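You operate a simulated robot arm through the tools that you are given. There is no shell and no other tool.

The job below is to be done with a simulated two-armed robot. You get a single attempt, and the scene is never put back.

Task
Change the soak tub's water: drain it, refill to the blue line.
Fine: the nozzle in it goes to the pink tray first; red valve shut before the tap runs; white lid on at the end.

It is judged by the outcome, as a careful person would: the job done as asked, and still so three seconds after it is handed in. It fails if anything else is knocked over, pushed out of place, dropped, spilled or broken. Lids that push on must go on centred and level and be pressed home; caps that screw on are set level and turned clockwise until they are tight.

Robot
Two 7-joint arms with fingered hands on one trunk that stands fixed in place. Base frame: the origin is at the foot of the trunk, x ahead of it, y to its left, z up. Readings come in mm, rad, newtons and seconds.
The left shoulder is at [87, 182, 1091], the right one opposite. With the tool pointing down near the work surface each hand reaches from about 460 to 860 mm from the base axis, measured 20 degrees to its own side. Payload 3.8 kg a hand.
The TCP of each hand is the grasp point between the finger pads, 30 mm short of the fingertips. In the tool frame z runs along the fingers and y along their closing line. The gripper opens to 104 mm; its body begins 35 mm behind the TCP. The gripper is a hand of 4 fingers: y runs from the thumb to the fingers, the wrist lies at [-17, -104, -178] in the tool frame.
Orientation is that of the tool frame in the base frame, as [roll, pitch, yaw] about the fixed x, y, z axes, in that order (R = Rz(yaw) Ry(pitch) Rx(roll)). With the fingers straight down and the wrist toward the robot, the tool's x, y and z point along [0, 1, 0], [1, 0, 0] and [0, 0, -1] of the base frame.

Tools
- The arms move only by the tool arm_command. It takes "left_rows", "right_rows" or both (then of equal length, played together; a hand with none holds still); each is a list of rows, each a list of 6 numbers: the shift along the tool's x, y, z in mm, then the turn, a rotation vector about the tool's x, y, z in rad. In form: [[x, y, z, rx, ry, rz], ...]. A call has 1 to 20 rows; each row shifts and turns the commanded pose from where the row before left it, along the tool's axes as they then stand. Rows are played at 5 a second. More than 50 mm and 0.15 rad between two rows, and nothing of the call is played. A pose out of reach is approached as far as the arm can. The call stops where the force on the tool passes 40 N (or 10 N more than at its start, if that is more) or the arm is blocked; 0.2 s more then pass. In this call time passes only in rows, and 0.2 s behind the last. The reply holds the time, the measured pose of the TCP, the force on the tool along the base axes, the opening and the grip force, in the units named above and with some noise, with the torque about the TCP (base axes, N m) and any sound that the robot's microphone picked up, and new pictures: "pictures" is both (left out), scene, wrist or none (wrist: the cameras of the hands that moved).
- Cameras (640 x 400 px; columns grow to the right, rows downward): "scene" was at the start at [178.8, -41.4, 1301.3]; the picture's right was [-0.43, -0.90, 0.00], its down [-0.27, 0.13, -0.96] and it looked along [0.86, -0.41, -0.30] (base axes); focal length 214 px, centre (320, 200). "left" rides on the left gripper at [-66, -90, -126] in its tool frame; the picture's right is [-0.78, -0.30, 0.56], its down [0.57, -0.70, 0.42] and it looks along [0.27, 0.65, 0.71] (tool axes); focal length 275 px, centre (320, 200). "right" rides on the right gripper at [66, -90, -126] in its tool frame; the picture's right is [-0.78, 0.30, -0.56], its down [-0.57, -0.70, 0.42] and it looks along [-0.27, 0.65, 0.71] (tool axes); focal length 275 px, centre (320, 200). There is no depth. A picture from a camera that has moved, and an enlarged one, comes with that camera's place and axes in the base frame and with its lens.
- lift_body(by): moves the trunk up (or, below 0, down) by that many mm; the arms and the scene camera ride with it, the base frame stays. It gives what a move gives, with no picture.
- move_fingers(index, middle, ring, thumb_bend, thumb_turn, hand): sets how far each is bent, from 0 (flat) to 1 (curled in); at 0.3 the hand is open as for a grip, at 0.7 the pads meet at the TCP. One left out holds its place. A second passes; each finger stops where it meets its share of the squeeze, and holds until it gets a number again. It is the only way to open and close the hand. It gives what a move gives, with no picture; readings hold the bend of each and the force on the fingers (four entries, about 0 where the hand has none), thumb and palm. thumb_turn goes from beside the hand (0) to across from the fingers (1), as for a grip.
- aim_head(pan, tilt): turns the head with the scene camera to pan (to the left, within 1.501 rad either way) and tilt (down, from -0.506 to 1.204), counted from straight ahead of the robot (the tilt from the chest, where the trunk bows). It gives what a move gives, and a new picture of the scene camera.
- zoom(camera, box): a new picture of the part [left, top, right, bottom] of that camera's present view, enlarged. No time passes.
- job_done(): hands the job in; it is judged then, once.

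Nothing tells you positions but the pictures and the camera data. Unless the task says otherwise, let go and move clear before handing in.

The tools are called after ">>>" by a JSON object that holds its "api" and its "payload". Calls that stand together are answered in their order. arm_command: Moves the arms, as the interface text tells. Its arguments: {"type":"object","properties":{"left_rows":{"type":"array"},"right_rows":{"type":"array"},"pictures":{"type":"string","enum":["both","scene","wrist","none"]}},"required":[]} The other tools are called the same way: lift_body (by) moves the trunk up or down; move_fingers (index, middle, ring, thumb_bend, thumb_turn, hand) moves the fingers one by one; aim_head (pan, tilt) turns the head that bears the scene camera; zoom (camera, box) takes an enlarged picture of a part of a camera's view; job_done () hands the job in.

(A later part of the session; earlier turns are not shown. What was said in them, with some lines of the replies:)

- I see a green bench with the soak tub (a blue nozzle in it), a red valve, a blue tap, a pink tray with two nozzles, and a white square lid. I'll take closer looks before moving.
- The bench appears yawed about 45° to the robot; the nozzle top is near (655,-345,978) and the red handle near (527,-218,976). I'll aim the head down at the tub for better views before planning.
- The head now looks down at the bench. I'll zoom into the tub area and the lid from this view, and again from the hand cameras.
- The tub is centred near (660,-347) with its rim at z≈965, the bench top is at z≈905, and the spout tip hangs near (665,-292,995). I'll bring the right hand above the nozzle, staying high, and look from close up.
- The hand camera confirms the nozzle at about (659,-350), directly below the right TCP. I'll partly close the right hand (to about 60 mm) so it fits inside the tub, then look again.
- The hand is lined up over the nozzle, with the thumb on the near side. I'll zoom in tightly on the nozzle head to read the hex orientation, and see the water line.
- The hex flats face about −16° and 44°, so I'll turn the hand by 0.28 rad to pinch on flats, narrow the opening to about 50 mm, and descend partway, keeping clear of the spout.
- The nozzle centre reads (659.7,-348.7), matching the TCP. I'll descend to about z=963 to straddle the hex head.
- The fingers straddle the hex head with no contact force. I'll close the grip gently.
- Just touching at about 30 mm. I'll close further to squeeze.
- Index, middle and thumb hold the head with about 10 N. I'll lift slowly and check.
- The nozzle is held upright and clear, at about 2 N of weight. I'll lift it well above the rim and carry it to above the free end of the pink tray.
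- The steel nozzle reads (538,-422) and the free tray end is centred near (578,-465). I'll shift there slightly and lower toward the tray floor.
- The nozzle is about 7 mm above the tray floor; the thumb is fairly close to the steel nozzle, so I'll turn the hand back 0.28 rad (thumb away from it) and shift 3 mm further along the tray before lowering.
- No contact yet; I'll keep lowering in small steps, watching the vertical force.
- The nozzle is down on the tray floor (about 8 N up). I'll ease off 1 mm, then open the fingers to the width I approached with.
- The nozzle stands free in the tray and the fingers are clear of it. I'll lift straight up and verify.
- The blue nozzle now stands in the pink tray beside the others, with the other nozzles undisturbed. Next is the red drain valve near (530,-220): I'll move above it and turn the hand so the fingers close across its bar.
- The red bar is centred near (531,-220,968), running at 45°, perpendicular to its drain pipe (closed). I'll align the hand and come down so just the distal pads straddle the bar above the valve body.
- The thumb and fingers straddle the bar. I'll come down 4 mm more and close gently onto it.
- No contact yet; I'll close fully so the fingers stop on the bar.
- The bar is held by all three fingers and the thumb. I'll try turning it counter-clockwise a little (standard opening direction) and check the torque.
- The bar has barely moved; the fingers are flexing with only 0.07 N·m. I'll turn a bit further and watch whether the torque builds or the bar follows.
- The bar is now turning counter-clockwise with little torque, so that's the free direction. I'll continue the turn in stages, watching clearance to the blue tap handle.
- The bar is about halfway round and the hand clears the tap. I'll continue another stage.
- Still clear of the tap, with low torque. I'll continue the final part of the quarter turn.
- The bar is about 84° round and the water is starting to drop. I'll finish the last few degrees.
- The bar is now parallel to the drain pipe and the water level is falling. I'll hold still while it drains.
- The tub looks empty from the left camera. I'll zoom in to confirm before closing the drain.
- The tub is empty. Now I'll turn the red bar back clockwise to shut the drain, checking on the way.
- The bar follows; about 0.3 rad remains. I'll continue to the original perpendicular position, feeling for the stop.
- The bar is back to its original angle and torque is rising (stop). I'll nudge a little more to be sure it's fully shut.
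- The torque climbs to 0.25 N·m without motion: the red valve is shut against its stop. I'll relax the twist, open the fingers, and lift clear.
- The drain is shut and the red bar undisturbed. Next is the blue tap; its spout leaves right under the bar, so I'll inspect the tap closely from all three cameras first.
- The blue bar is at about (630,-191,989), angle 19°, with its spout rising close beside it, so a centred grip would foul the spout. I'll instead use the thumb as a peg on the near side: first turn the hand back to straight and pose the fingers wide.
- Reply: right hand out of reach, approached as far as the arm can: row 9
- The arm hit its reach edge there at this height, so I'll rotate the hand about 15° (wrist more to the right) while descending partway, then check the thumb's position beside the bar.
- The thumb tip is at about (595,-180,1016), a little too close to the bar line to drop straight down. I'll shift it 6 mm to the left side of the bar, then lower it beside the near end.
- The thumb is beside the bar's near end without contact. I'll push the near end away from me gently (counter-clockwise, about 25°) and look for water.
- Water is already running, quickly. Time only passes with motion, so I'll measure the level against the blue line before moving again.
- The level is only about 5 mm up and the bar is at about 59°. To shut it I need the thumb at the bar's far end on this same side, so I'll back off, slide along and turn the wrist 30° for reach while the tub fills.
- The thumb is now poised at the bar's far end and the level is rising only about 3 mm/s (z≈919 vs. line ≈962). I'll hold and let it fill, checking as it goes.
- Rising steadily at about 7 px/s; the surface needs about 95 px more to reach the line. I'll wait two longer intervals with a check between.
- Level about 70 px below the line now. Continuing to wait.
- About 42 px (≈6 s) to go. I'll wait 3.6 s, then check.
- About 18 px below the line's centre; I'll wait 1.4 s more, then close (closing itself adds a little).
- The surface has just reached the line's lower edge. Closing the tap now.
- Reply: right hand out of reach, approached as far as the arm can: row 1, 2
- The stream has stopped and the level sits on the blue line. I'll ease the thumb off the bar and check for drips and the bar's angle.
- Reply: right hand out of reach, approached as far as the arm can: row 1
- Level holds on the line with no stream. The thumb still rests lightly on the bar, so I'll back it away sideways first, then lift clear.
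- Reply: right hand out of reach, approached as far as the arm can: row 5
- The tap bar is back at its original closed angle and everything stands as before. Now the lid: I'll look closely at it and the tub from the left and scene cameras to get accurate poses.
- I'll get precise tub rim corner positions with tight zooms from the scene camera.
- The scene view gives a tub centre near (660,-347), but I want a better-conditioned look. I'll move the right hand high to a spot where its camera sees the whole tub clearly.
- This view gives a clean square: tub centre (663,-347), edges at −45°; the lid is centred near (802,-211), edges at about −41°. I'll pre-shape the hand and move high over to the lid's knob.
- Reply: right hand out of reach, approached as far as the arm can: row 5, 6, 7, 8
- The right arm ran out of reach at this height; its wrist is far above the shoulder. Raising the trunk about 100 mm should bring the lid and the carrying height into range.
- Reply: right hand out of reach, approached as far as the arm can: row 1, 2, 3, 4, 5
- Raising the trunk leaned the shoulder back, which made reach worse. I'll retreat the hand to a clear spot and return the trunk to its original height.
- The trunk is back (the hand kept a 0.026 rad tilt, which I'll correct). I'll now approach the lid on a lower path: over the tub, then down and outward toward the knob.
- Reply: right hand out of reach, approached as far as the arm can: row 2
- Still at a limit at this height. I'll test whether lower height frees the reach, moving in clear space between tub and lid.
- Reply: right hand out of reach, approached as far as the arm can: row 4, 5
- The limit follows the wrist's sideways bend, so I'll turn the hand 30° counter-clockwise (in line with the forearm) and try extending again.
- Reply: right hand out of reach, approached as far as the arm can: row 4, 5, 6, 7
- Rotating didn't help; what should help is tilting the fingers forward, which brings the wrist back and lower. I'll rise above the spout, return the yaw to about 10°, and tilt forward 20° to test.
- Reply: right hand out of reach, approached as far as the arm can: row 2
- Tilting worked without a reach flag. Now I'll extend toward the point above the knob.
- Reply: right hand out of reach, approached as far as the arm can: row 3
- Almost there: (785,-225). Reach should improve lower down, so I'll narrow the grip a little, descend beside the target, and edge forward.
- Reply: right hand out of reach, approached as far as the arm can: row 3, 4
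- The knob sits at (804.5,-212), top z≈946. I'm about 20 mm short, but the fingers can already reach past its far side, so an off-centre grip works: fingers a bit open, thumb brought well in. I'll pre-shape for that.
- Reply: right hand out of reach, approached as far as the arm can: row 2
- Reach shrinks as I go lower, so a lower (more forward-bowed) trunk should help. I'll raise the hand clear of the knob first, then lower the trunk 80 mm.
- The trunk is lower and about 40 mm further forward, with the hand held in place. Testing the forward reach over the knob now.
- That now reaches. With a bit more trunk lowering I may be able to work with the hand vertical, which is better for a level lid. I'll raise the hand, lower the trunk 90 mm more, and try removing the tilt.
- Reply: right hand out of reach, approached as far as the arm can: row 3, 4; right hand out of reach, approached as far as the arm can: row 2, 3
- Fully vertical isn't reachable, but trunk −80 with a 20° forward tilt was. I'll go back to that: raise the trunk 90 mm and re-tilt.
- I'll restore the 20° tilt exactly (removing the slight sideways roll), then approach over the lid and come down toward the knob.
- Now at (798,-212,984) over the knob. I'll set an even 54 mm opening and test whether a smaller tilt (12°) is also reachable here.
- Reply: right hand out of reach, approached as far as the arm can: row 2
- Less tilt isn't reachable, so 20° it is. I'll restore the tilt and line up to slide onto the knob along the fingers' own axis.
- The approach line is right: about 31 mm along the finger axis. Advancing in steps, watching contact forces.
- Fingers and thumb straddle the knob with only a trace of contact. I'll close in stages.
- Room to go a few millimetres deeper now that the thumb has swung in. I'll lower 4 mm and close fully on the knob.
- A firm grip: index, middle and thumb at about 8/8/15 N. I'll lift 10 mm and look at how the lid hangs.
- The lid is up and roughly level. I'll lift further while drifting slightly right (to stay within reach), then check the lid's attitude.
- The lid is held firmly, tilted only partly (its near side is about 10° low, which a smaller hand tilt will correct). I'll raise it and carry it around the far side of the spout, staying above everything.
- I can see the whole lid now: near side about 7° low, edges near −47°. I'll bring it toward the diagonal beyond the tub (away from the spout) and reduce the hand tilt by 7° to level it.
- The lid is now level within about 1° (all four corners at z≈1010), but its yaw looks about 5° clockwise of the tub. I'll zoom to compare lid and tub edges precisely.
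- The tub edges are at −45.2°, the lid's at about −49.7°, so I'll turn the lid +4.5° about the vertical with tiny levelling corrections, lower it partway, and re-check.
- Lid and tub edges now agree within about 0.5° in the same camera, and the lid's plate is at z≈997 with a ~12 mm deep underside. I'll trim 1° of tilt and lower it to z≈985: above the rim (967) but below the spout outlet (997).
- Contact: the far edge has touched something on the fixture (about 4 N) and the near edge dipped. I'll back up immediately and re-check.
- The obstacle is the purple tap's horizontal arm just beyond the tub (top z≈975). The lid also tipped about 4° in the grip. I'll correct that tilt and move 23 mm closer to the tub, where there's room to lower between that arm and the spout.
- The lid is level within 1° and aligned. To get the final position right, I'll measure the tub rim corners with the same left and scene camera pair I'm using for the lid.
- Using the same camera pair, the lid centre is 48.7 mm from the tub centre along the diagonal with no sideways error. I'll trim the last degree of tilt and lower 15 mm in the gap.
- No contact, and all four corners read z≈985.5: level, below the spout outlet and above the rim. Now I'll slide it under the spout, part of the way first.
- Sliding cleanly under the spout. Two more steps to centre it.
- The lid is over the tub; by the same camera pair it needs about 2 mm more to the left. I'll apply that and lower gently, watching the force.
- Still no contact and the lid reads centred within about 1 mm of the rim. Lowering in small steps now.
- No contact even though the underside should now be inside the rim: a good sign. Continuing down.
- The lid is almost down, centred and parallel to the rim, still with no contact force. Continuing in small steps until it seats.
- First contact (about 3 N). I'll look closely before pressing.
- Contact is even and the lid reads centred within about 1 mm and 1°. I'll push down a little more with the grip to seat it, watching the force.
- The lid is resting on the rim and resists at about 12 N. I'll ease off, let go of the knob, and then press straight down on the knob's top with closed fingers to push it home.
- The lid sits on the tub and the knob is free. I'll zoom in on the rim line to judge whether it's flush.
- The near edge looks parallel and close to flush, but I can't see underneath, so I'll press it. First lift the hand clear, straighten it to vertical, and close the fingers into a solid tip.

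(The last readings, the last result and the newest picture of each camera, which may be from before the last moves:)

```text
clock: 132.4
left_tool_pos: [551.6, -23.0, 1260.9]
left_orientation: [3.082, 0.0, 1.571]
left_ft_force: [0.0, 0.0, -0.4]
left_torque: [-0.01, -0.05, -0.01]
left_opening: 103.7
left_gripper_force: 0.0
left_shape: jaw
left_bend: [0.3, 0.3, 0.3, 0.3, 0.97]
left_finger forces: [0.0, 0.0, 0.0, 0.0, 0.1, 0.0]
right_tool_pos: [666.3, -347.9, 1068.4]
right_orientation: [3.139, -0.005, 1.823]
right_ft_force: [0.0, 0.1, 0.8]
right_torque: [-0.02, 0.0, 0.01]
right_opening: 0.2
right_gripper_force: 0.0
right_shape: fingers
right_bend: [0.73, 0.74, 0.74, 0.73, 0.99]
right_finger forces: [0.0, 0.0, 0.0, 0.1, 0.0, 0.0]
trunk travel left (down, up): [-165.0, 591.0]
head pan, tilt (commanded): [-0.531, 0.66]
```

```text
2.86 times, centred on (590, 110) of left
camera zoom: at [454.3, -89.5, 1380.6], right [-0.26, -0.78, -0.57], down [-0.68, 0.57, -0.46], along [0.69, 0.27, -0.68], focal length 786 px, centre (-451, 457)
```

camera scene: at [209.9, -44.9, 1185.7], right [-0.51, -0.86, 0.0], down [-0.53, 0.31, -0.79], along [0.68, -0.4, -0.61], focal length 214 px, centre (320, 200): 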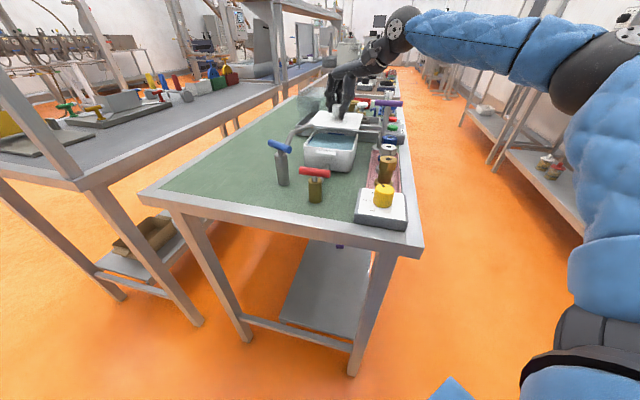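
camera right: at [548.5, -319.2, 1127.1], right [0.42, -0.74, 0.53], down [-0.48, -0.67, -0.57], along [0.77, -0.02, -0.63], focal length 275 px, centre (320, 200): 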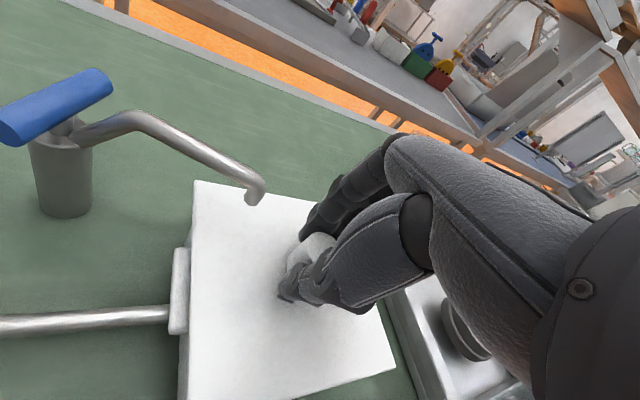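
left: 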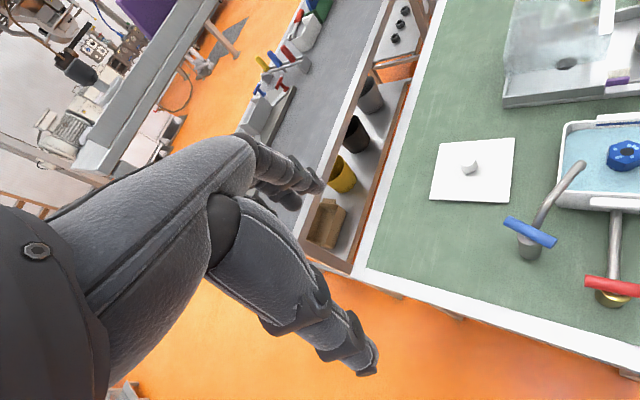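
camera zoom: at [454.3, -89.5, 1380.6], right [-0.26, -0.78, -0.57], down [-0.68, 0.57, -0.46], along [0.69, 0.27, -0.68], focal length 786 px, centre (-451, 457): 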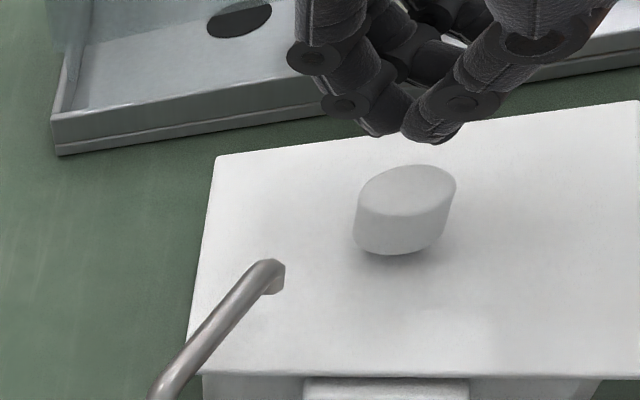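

The lid looks square and centred on the tub. I'll centre the closed fingertips over the knob and come down to meet its top.

>>> {"api": "arm_command", "payload": {"right_rows": [[3.2, -1.7, 8, 0, 0, 0], [0, 0, 10, 0, 0, 0], [0, 0, 7, 0, 0, 0], [0, 0, 0, 0, 0, 0]], "pictures": "none"}}

>>> {"api": "zoom", "payload": {"camera": "scene", "box": [300, 95, 370, 160]}}

>>> {"api": "zoom", "payload": {"camera": "left", "box": [540, 40, 640, 180]}}

>>> {"api": "zoom", "payload": {"camera": "right", "box": [220, 180, 400, 320]}}

```text
clock: 133.4
left_tool_pos: [552.6, -24.2, 1261.0]
left_orientation: [3.083, 0.001, 1.573]
left_ft_force: [-0.6, 0.1, -0.5]
left_torque: [0.0, -0.01, -0.02]
left_opening: 103.6
left_gripper_force: 0.1
left_shape: jaw
left_bend: [0.3, 0.3, 0.3, 0.3, 0.97]
left_finger forces: [0.0, 0.1, 0.0, 0.2, 0.0, 0.1]
right_tool_pos: [662.9, -343.7, 1042.4]
right_orientation: [3.139, -0.002, 1.825]
right_ft_force: [0.2, 0.7, 0.4]
right_torque: [0.0, -0.02, -0.01]
right_opening: 0.0
right_gripper_force: 0.0
right_shape: fingers
right_bend: [0.73, 0.74, 0.74, 0.73, 0.99]
right_finger forces: [0.0, 0.0, 0.1, 0.0, 0.0, 0.0]
trunk travel left (down, up): [-165.0, 591.0]
head pan, tilt (commanded): [-0.531, 0.66]
```

```text
6.15 times, centred on (335, 128) of scene
camera zoom: at [210.0, -44.9, 1185.7], right [-0.51, -0.86, 0.0], down [-0.53, 0.31, -0.79], along [0.68, -0.4, -0.61], focal length 1320 px, centre (228, 646)
```

zoom: 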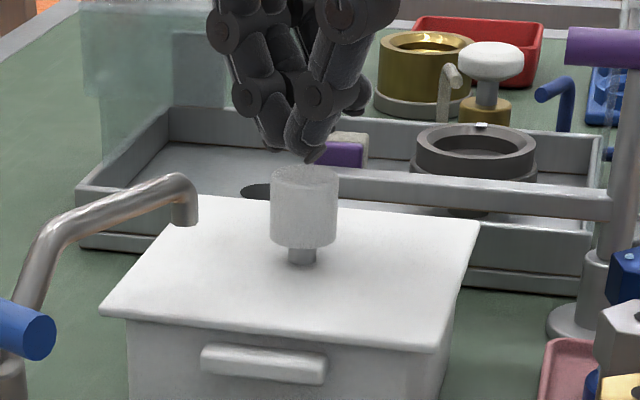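

```text
2.86 times, centred on (590, 110) of left
camera zoom: at [454.3, -89.4, 1380.6], right [-0.26, -0.78, -0.57], down [-0.68, 0.57, -0.46], along [0.69, 0.27, -0.68], focal length 786 px, centre (-451, 457)
```

zoom: 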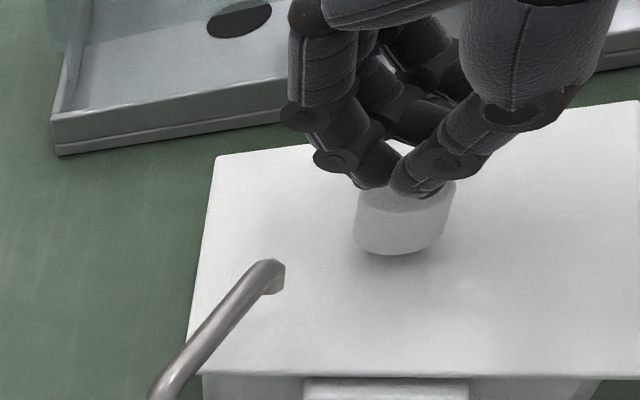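

```text
2.86 times, centred on (310, 250) of right
camera zoom: at [560.5, -302.8, 1168.4], right [0.48, -0.68, 0.56], down [-0.53, -0.73, -0.43], along [0.69, -0.09, -0.71], focal length 786 px, centre (349, 57)
```

zoom: 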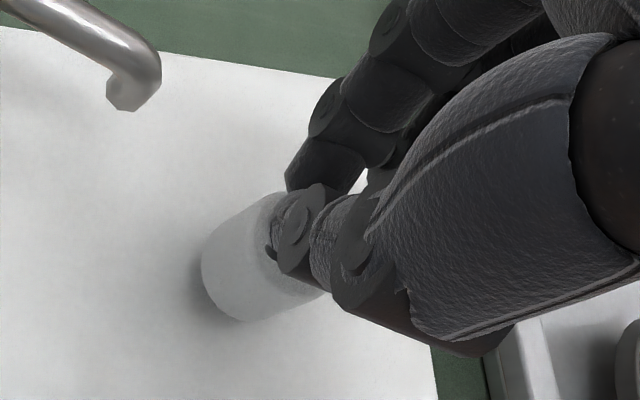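

The fingertips are just over the knob's centre. Pressing down in small steps.

>>> {"api": "arm_command", "payload": {"right_rows": [[0, 0, 3, 0, 0, 0], [0, 0, 2, 0, 0, 0], [0, 0, 0, 0, 0, 0]], "pictures": "none"}}

>>> {"api": "arm_command", "payload": {"right_rows": [[0, 0, 2, 0, 0, 0], [0, 0, 2, 0, 0, 0], [0, 0, 0, 0, 0, 0]], "pictures": "none"}}

```text
clock: 134.2
left_tool_pos: [551.6, -24.2, 1260.8]
left_orientation: [3.083, 0.0, 1.573]
left_ft_force: [-0.2, 0.4, 0.7]
left_torque: [-0.03, -0.03, 0.01]
left_opening: 103.6
left_gripper_force: 0.2
left_shape: jaw
left_bend: [0.3, 0.3, 0.3, 0.3, 0.97]
left_finger forces: [0.1, 0.0, 0.0, 0.0, 0.0, 0.0]
right_tool_pos: [664.4, -344.1, 1039.0]
right_orientation: [3.139, -0.001, 1.824]
right_ft_force: [0.5, -0.7, 0.2]
right_torque: [0.0, -0.06, 0.02]
right_opening: 0.0
right_gripper_force: 0.0
right_shape: fingers
right_bend: [0.73, 0.74, 0.74, 0.73, 0.99]
right_finger forces: [0.0, 0.0, 0.1, 0.0, 0.0, 0.0]
trunk travel left (down, up): [-165.0, 591.0]
head pan, tilt (commanded): [-0.531, 0.66]
```

```text
clock: 135.0
left_tool_pos: [551.7, -23.0, 1260.8]
left_orientation: [3.085, 0.001, 1.573]
left_ft_force: [0.1, 0.3, -0.1]
left_torque: [0.02, 0.03, 0.0]
left_opening: 103.9
left_gripper_force: 0.1
left_shape: jaw
left_bend: [0.3, 0.3, 0.3, 0.3, 0.97]
left_finger forces: [0.1, 0.2, 0.0, 0.0, 0.0, 0.0]
right_tool_pos: [662.7, -344.3, 1034.9]
right_orientation: [3.139, 0.0, 1.824]
right_ft_force: [0.7, 0.7, 4.4]
right_torque: [-0.01, 0.01, 0.0]
right_opening: 0.2
right_gripper_force: 0.0
right_shape: fingers
right_bend: [0.73, 0.74, 0.74, 0.73, 0.99]
right_finger forces: [0.1, 0.0, 0.0, 0.0, 0.0, 0.0]
trunk travel left (down, up): [-165.0, 591.0]
head pan, tilt (commanded): [-0.531, 0.66]
```

Contact at the knob's top (about 4 N). Pressing harder, step by step.

>>> {"api": "arm_command", "payload": {"right_rows": [[0, 0, 2, 0, 0, 0], [0, 0, 0, 0, 0, 0]], "pictures": "none"}}

>>> {"api": "arm_command", "payload": {"right_rows": [[0, 0, 2, 0, 0, 0], [0, 0, 0, 0, 0, 0]], "pictures": "none"}}

```text
clock: 135.6
left_tool_pos: [550.0, -23.8, 1261.1]
left_orientation: [3.081, -0.001, 1.572]
left_ft_force: [0.6, -0.4, -0.3]
left_torque: [-0.02, -0.01, 0.02]
left_opening: 103.9
left_gripper_force: 0.0
left_shape: jaw
left_bend: [0.3, 0.3, 0.3, 0.3, 0.97]
left_finger forces: [0.0, 0.0, 0.0, 0.0, 0.0, 0.0]
right_tool_pos: [662.0, -343.6, 1034.1]
right_orientation: [3.137, 0.001, 1.824]
right_ft_force: [-1.0, -1.0, 11.9]
right_torque: [0.04, 0.17, 0.02]
right_opening: 0.0
right_gripper_force: 9.1
right_shape: fingers
right_bend: [0.73, 0.74, 0.74, 0.73, 0.99]
right_finger forces: [0.0, 0.1, 0.0, 0.0, 17.8, 0.0]
trunk travel left (down, up): [-165.0, 591.0]
head pan, tilt (commanded): [-0.531, 0.66]
```

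```text
clock: 136.2
left_tool_pos: [549.7, -22.7, 1262.4]
left_orientation: [3.081, 0.0, 1.573]
left_ft_force: [1.1, 0.3, 0.0]
left_torque: [0.0, 0.0, 0.0]
left_opening: 103.6
left_gripper_force: 0.0
left_shape: jaw
left_bend: [0.3, 0.3, 0.3, 0.3, 0.97]
left_finger forces: [0.0, 0.1, 0.1, 0.0, 0.1, 0.0]
right_tool_pos: [660.1, -344.1, 1034.8]
right_orientation: [3.133, 0.0, 1.824]
right_ft_force: [-2.5, -4.3, 22.3]
right_torque: [0.03, 0.24, 0.02]
right_opening: 0.2
right_gripper_force: 14.1
right_shape: fingers
right_bend: [0.73, 0.74, 0.74, 0.74, 1.0]
right_finger forces: [0.0, 0.0, 0.0, 0.0, 28.6, 0.0]
trunk travel left (down, up): [-165.0, 591.0]
head pan, tilt (commanded): [-0.531, 0.66]
```

About 22 N with no movement. One more step toward 30–35 N to be sure it's home.

>>> {"api": "arm_command", "payload": {"right_rows": [[0, 0, 1.8, 0, 0, 0], [0, 0, 0, 0, 0, 0]], "pictures": "none"}}

>>> {"api": "zoom", "payload": {"camera": "scene", "box": [305, 120, 365, 165]}}

>>> {"api": "zoom", "payload": {"camera": "left", "box": [540, 60, 640, 200]}}

```text
clock: 136.8
left_tool_pos: [549.1, -22.8, 1262.6]
left_orientation: [3.08, -0.001, 1.574]
left_ft_force: [-0.1, 0.1, -0.2]
left_torque: [0.01, 0.0, 0.01]
left_opening: 103.8
left_gripper_force: 0.0
left_shape: jaw
left_bend: [0.3, 0.3, 0.3, 0.3, 0.97]
left_finger forces: [0.0, 0.0, 0.0, 0.0, 0.0, 0.0]
right_tool_pos: [660.0, -344.1, 1035.1]
right_orientation: [3.132, 0.001, 1.824]
right_ft_force: [-3.9, -3.6, 30.4]
right_torque: [0.01, 0.33, 0.06]
right_opening: 0.0
right_gripper_force: 17.7
right_shape: fingers
right_bend: [0.73, 0.74, 0.74, 0.74, 1.0]
right_finger forces: [0.0, 0.0, 0.1, 0.1, 36.7, 0.0]
trunk travel left (down, up): [-165.0, 591.0]
head pan, tilt (commanded): [-0.531, 0.66]
```

```text
8.89 times, centred on (335, 142) of scene
camera zoom: at [206.7, -44.1, 1186.5], right [-0.51, -0.86, 0.0], down [-0.53, 0.31, -0.79], along [0.68, -0.4, -0.61], focal length 1906 px, centre (187, 711)
```

zoom: 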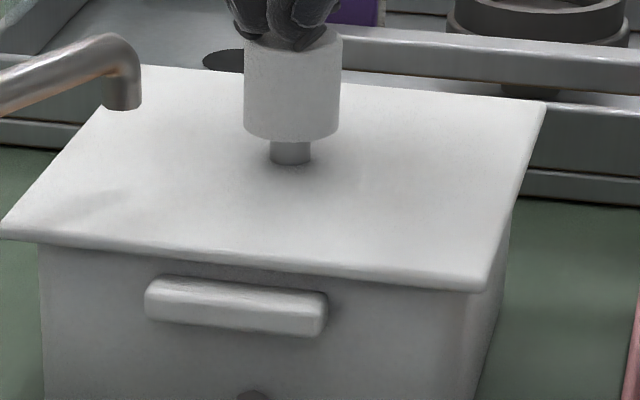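

```text
2.86 times, centred on (590, 130) of left
camera zoom: at [450.3, -88.5, 1382.3], right [-0.26, -0.78, -0.57], down [-0.68, 0.57, -0.47], along [0.69, 0.27, -0.67], focal length 786 px, centre (-451, 400)
```

zoom: 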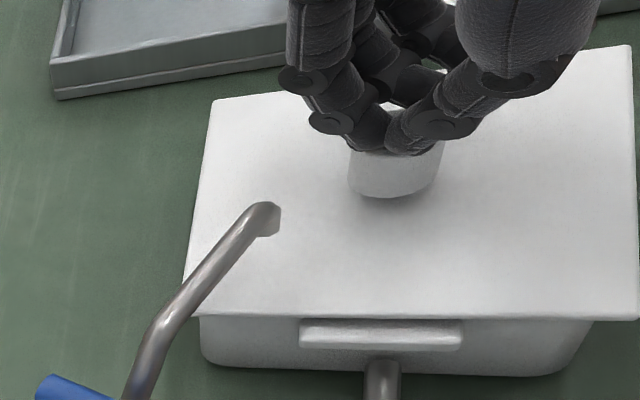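

30 N gives no further movement, and the plate top (z≈971) sits one plate thickness above the rim (z≈967.6): the lid is home. I'll lift off and retreat well clear.

>>> {"api": "arm_command", "payload": {"right_rows": [[0, 0, -4, 0, 0, 0], [0, 0, -6, 0, 0, 0], [0, 0, -15, 0, 0, 0], [0, 0, -30, 0, 0, 0], [0, 0, -35, 0, 0, 0], [-20, -20, -30, 0, 0, 0], [-35, -30, -20, 0, 0, 0], [-35, -30, -20, 0, 0, 0]], "pictures": "both"}}

>>> {"api": "zoom", "payload": {"camera": "scene", "box": [230, 70, 430, 220]}}

>>> {"api": "zoom", "payload": {"camera": "left", "box": [480, 20, 640, 220]}}

>>> {"api": "zoom", "payload": {"camera": "right", "box": [60, 60, 320, 340]}}

```text
refused: row 7 steps farther than a row can; nothing moved
```

```text
2.67 times, centred on (330, 145) of scene
camera zoom: at [206.7, -44.1, 1186.5], right [-0.51, -0.86, 0.0], down [-0.53, 0.31, -0.79], along [0.68, -0.4, -0.61], focal length 572 px, centre (293, 347)
```

zoom: 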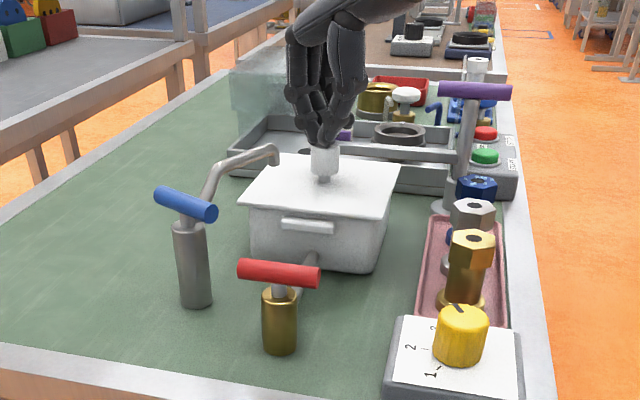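

```text
2.00 times, centred on (560, 120) of left
camera zoom: at [450.3, -88.5, 1382.3], right [-0.26, -0.78, -0.57], down [-0.68, 0.57, -0.47], along [0.69, 0.27, -0.67], focal length 551 px, centre (-160, 360)
```

zoom: 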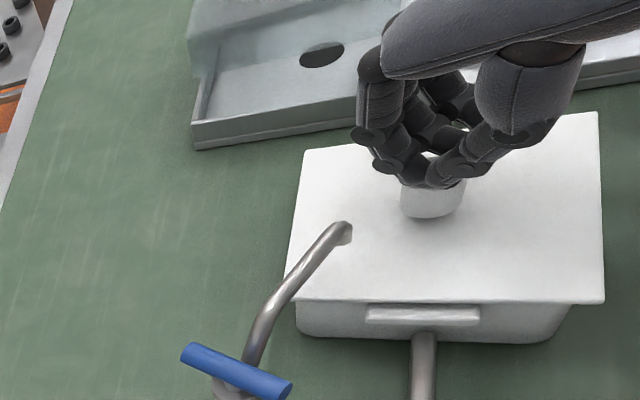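

```text
1.43 times, centred on (190, 200) of right
camera zoom: at [556.4, -302.4, 1158.3], right [0.48, -0.68, 0.56], down [-0.53, -0.73, -0.43], along [0.7, -0.09, -0.71], focal length 393 px, centre (506, 200)
```

zoom: 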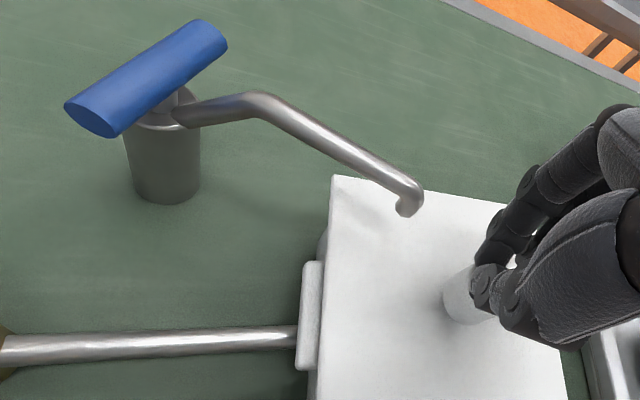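

One row was too long a step, so nothing moved. I'll lift off in shorter steps.

>>> {"api": "arm_command", "payload": {"right_rows": [[0, 0, -4, 0, 0, 0], [0, 0, -6, 0, 0, 0], [0, 0, -15, 0, 0, 0], [0, 0, -30, 0, 0, 0], [0, 0, -35, 0, 0, 0], [-15, -15, -30, 0, 0, 0], [-30, -25, -20, 0, 0, 0], [-30, -25, -20, 0, 0, 0], [-25, -20, -10, 0, 0, 0]], "pictures": "both"}}

>>> {"api": "zoom", "payload": {"camera": "scene", "box": [230, 70, 430, 220]}}

>>> {"api": "zoom", "payload": {"camera": "left", "box": [480, 20, 640, 220]}}

>>> {"api": "zoom", "payload": {"camera": "right", "box": [40, 60, 340, 360]}}

```text
clock: 138.8
left_tool_pos: [551.2, -23.5, 1261.0]
left_orientation: [3.085, 0.001, 1.572]
left_ft_force: [0.0, -0.6, 0.0]
left_torque: [-0.01, 0.02, -0.01]
left_opening: 103.9
left_gripper_force: 0.0
left_shape: jaw
left_bend: [0.3, 0.3, 0.3, 0.3, 0.97]
left_finger forces: [0.0, 0.0, 0.0, 0.0, 0.0, 0.0]
right_tool_pos: [606.2, -462.1, 1197.4]
right_orientation: [3.14, -0.001, 1.826]
right_ft_force: [-0.2, 0.1, 0.2]
right_torque: [0.01, 0.01, -0.02]
right_opening: 0.0
right_gripper_force: 0.0
right_shape: fingers
right_bend: [0.73, 0.74, 0.74, 0.73, 0.99]
right_finger forces: [0.0, 0.0, 0.0, 0.0, 0.1, 0.1]
trunk travel left (down, up): [-165.0, 591.0]
head pan, tilt (commanded): [-0.531, 0.66]
camera scene: at [209.9, -45.2, 1185.7], right [-0.51, -0.86, 0.0], down [-0.53, 0.31, -0.79], along [0.68, -0.4, -0.61], focal length 214 px, centre (320, 200)
camera right: at [503.3, -421.3, 1323.4], right [0.48, -0.68, 0.56], down [-0.53, -0.73, -0.43], along [0.69, -0.09, -0.71], focal length 275 px, centre (320, 200)
```

scene: 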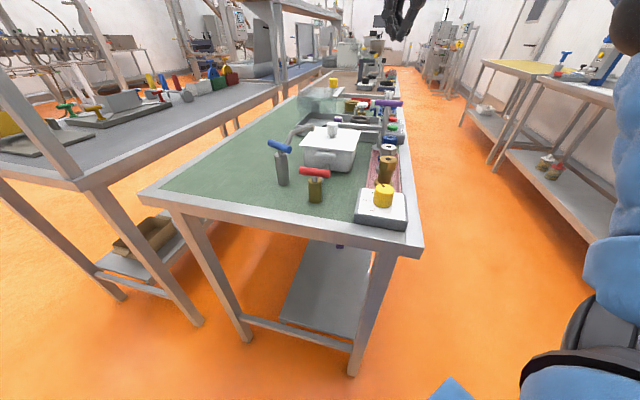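
right: 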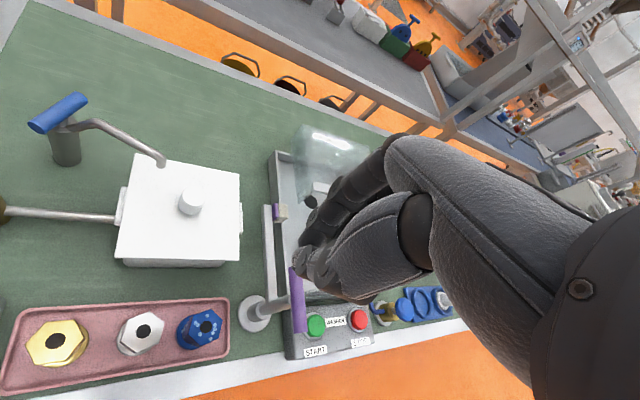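

```text
2.67 times, centred on (330, 145) of scene
camera zoom: at [209.9, -45.2, 1185.7], right [-0.51, -0.86, 0.0], down [-0.53, 0.31, -0.79], along [0.68, -0.4, -0.61], focal length 572 px, centre (293, 347)
```

zoom: 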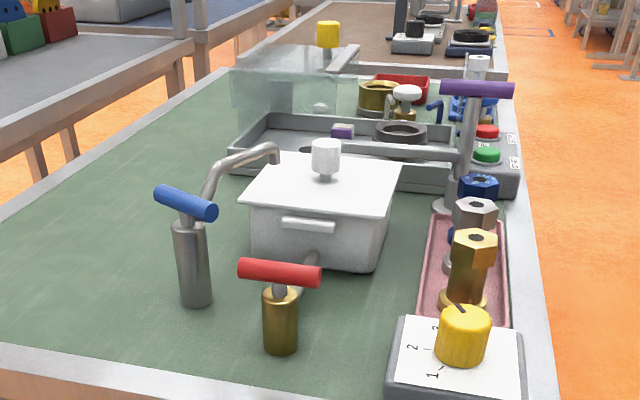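

```text
2.00 times, centred on (560, 120) of left
camera zoom: at [454.1, -89.8, 1380.6], right [-0.26, -0.78, -0.57], down [-0.68, 0.57, -0.46], along [0.69, 0.27, -0.67], focal length 551 px, centre (-160, 360)
```

zoom: 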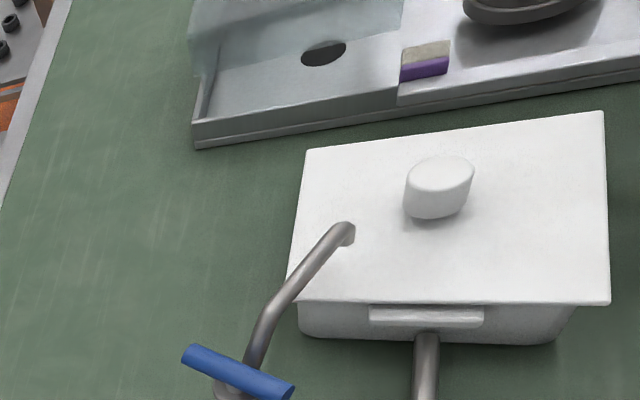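

```text
1.33 times, centred on (190, 210) of right
camera zoom: at [503.3, -421.3, 1323.4], right [0.48, -0.68, 0.56], down [-0.53, -0.73, -0.43], along [0.69, -0.09, -0.71], focal length 367 px, centre (493, 187)
```

zoom: 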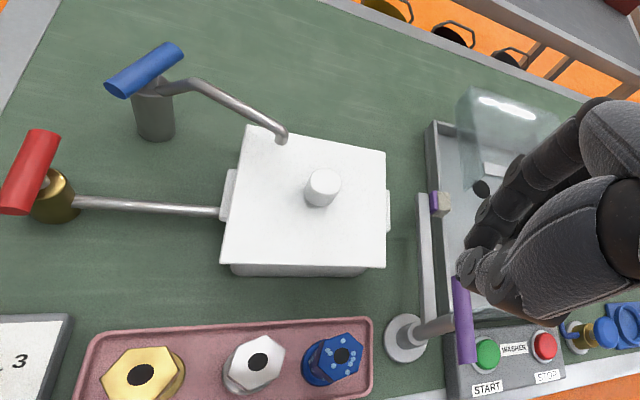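

Everything looks right from all cameras. I'll do a last precise check of the lid's centring and the levels of the valve handles from this clear view.

>>> {"api": "zoom", "payload": {"camera": "right", "box": [100, 140, 260, 280]}}

>>> {"api": "zoom", "payload": {"camera": "scene", "box": [300, 115, 370, 175]}}

>>> {"api": "zoom", "payload": {"camera": "scene", "box": [360, 125, 410, 185]}}

```text
2.86 times, centred on (180, 210) of right
camera zoom: at [503.3, -421.3, 1323.4], right [0.48, -0.68, 0.56], down [-0.53, -0.73, -0.43], along [0.69, -0.09, -0.71], focal length 786 px, centre (720, 171)
```

zoom: 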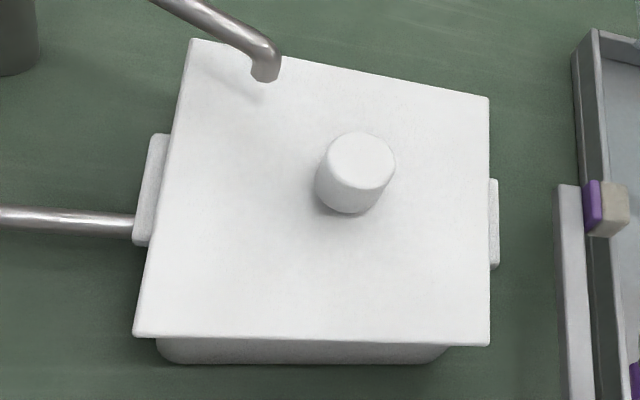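

```text
6.67 times, centred on (335, 145) of scene
camera zoom: at [209.9, -45.2, 1185.7], right [-0.51, -0.86, 0.0], down [-0.53, 0.31, -0.79], along [0.68, -0.4, -0.61], focal length 1430 px, centre (220, 567)
```

zoom: 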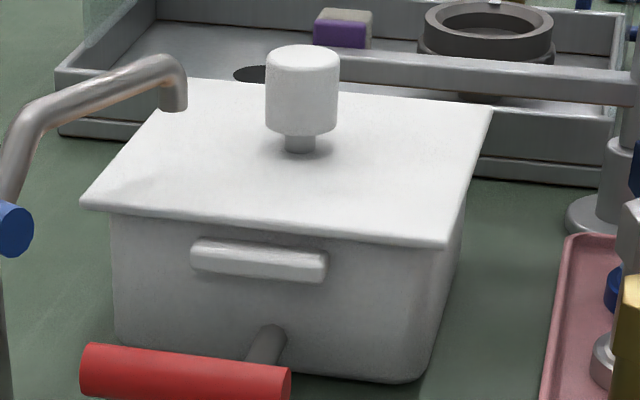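

```text
6.67 times, centred on (385, 155) of scene
camera zoom: at [209.9, -45.2, 1185.7], right [-0.51, -0.86, 0.0], down [-0.53, 0.31, -0.79], along [0.68, -0.4, -0.61], focal length 1430 px, centre (-113, 500)
```

zoom: 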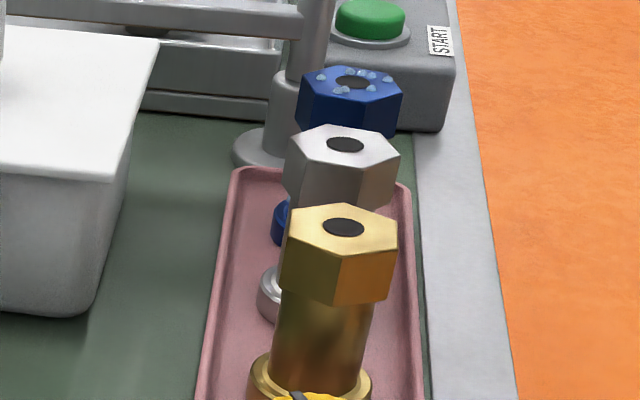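

The lid reads centred within about 1–2 mm, parallel to the tub and seated. The blue nozzle stands in the pink tray, both valve bars are at their closed angles and the hands are clear, so I'm handing the job in.

>>> {"api": "job_done", "payload": {}}

```text
The job is handed in.
```

The soak tub's water has been changed and the job is handed in; I haven't been told the verdict.

- **Nozzle:** the blue nozzle went first and stands upright in the pink tray, next to the steel one.
- **Drain:** I opened the red valve until the tub was empty. I then shut it against its stop before running the tap.
- **Refill:** I filled to the blue line and closed the tap. The water surface sat about 1 mm below the middle of the line, and the stream stopped completely.
- **Lid:** the white lid is on, within about 1–2 mm of centre and level within about 1°. I pressed it with 30 N and it moved no further. The overhanging edge hid the rim, so I judged it fully seated from its height.

While lowering the lid I briefly touched the purple tap's horizontal arm with about 4 N. I backed off straight away. It looked unmoved in later views, but I did not measure its position.

I did not see anything else knocked, spilled or moved. The trunk is 80 mm lower than where it started.
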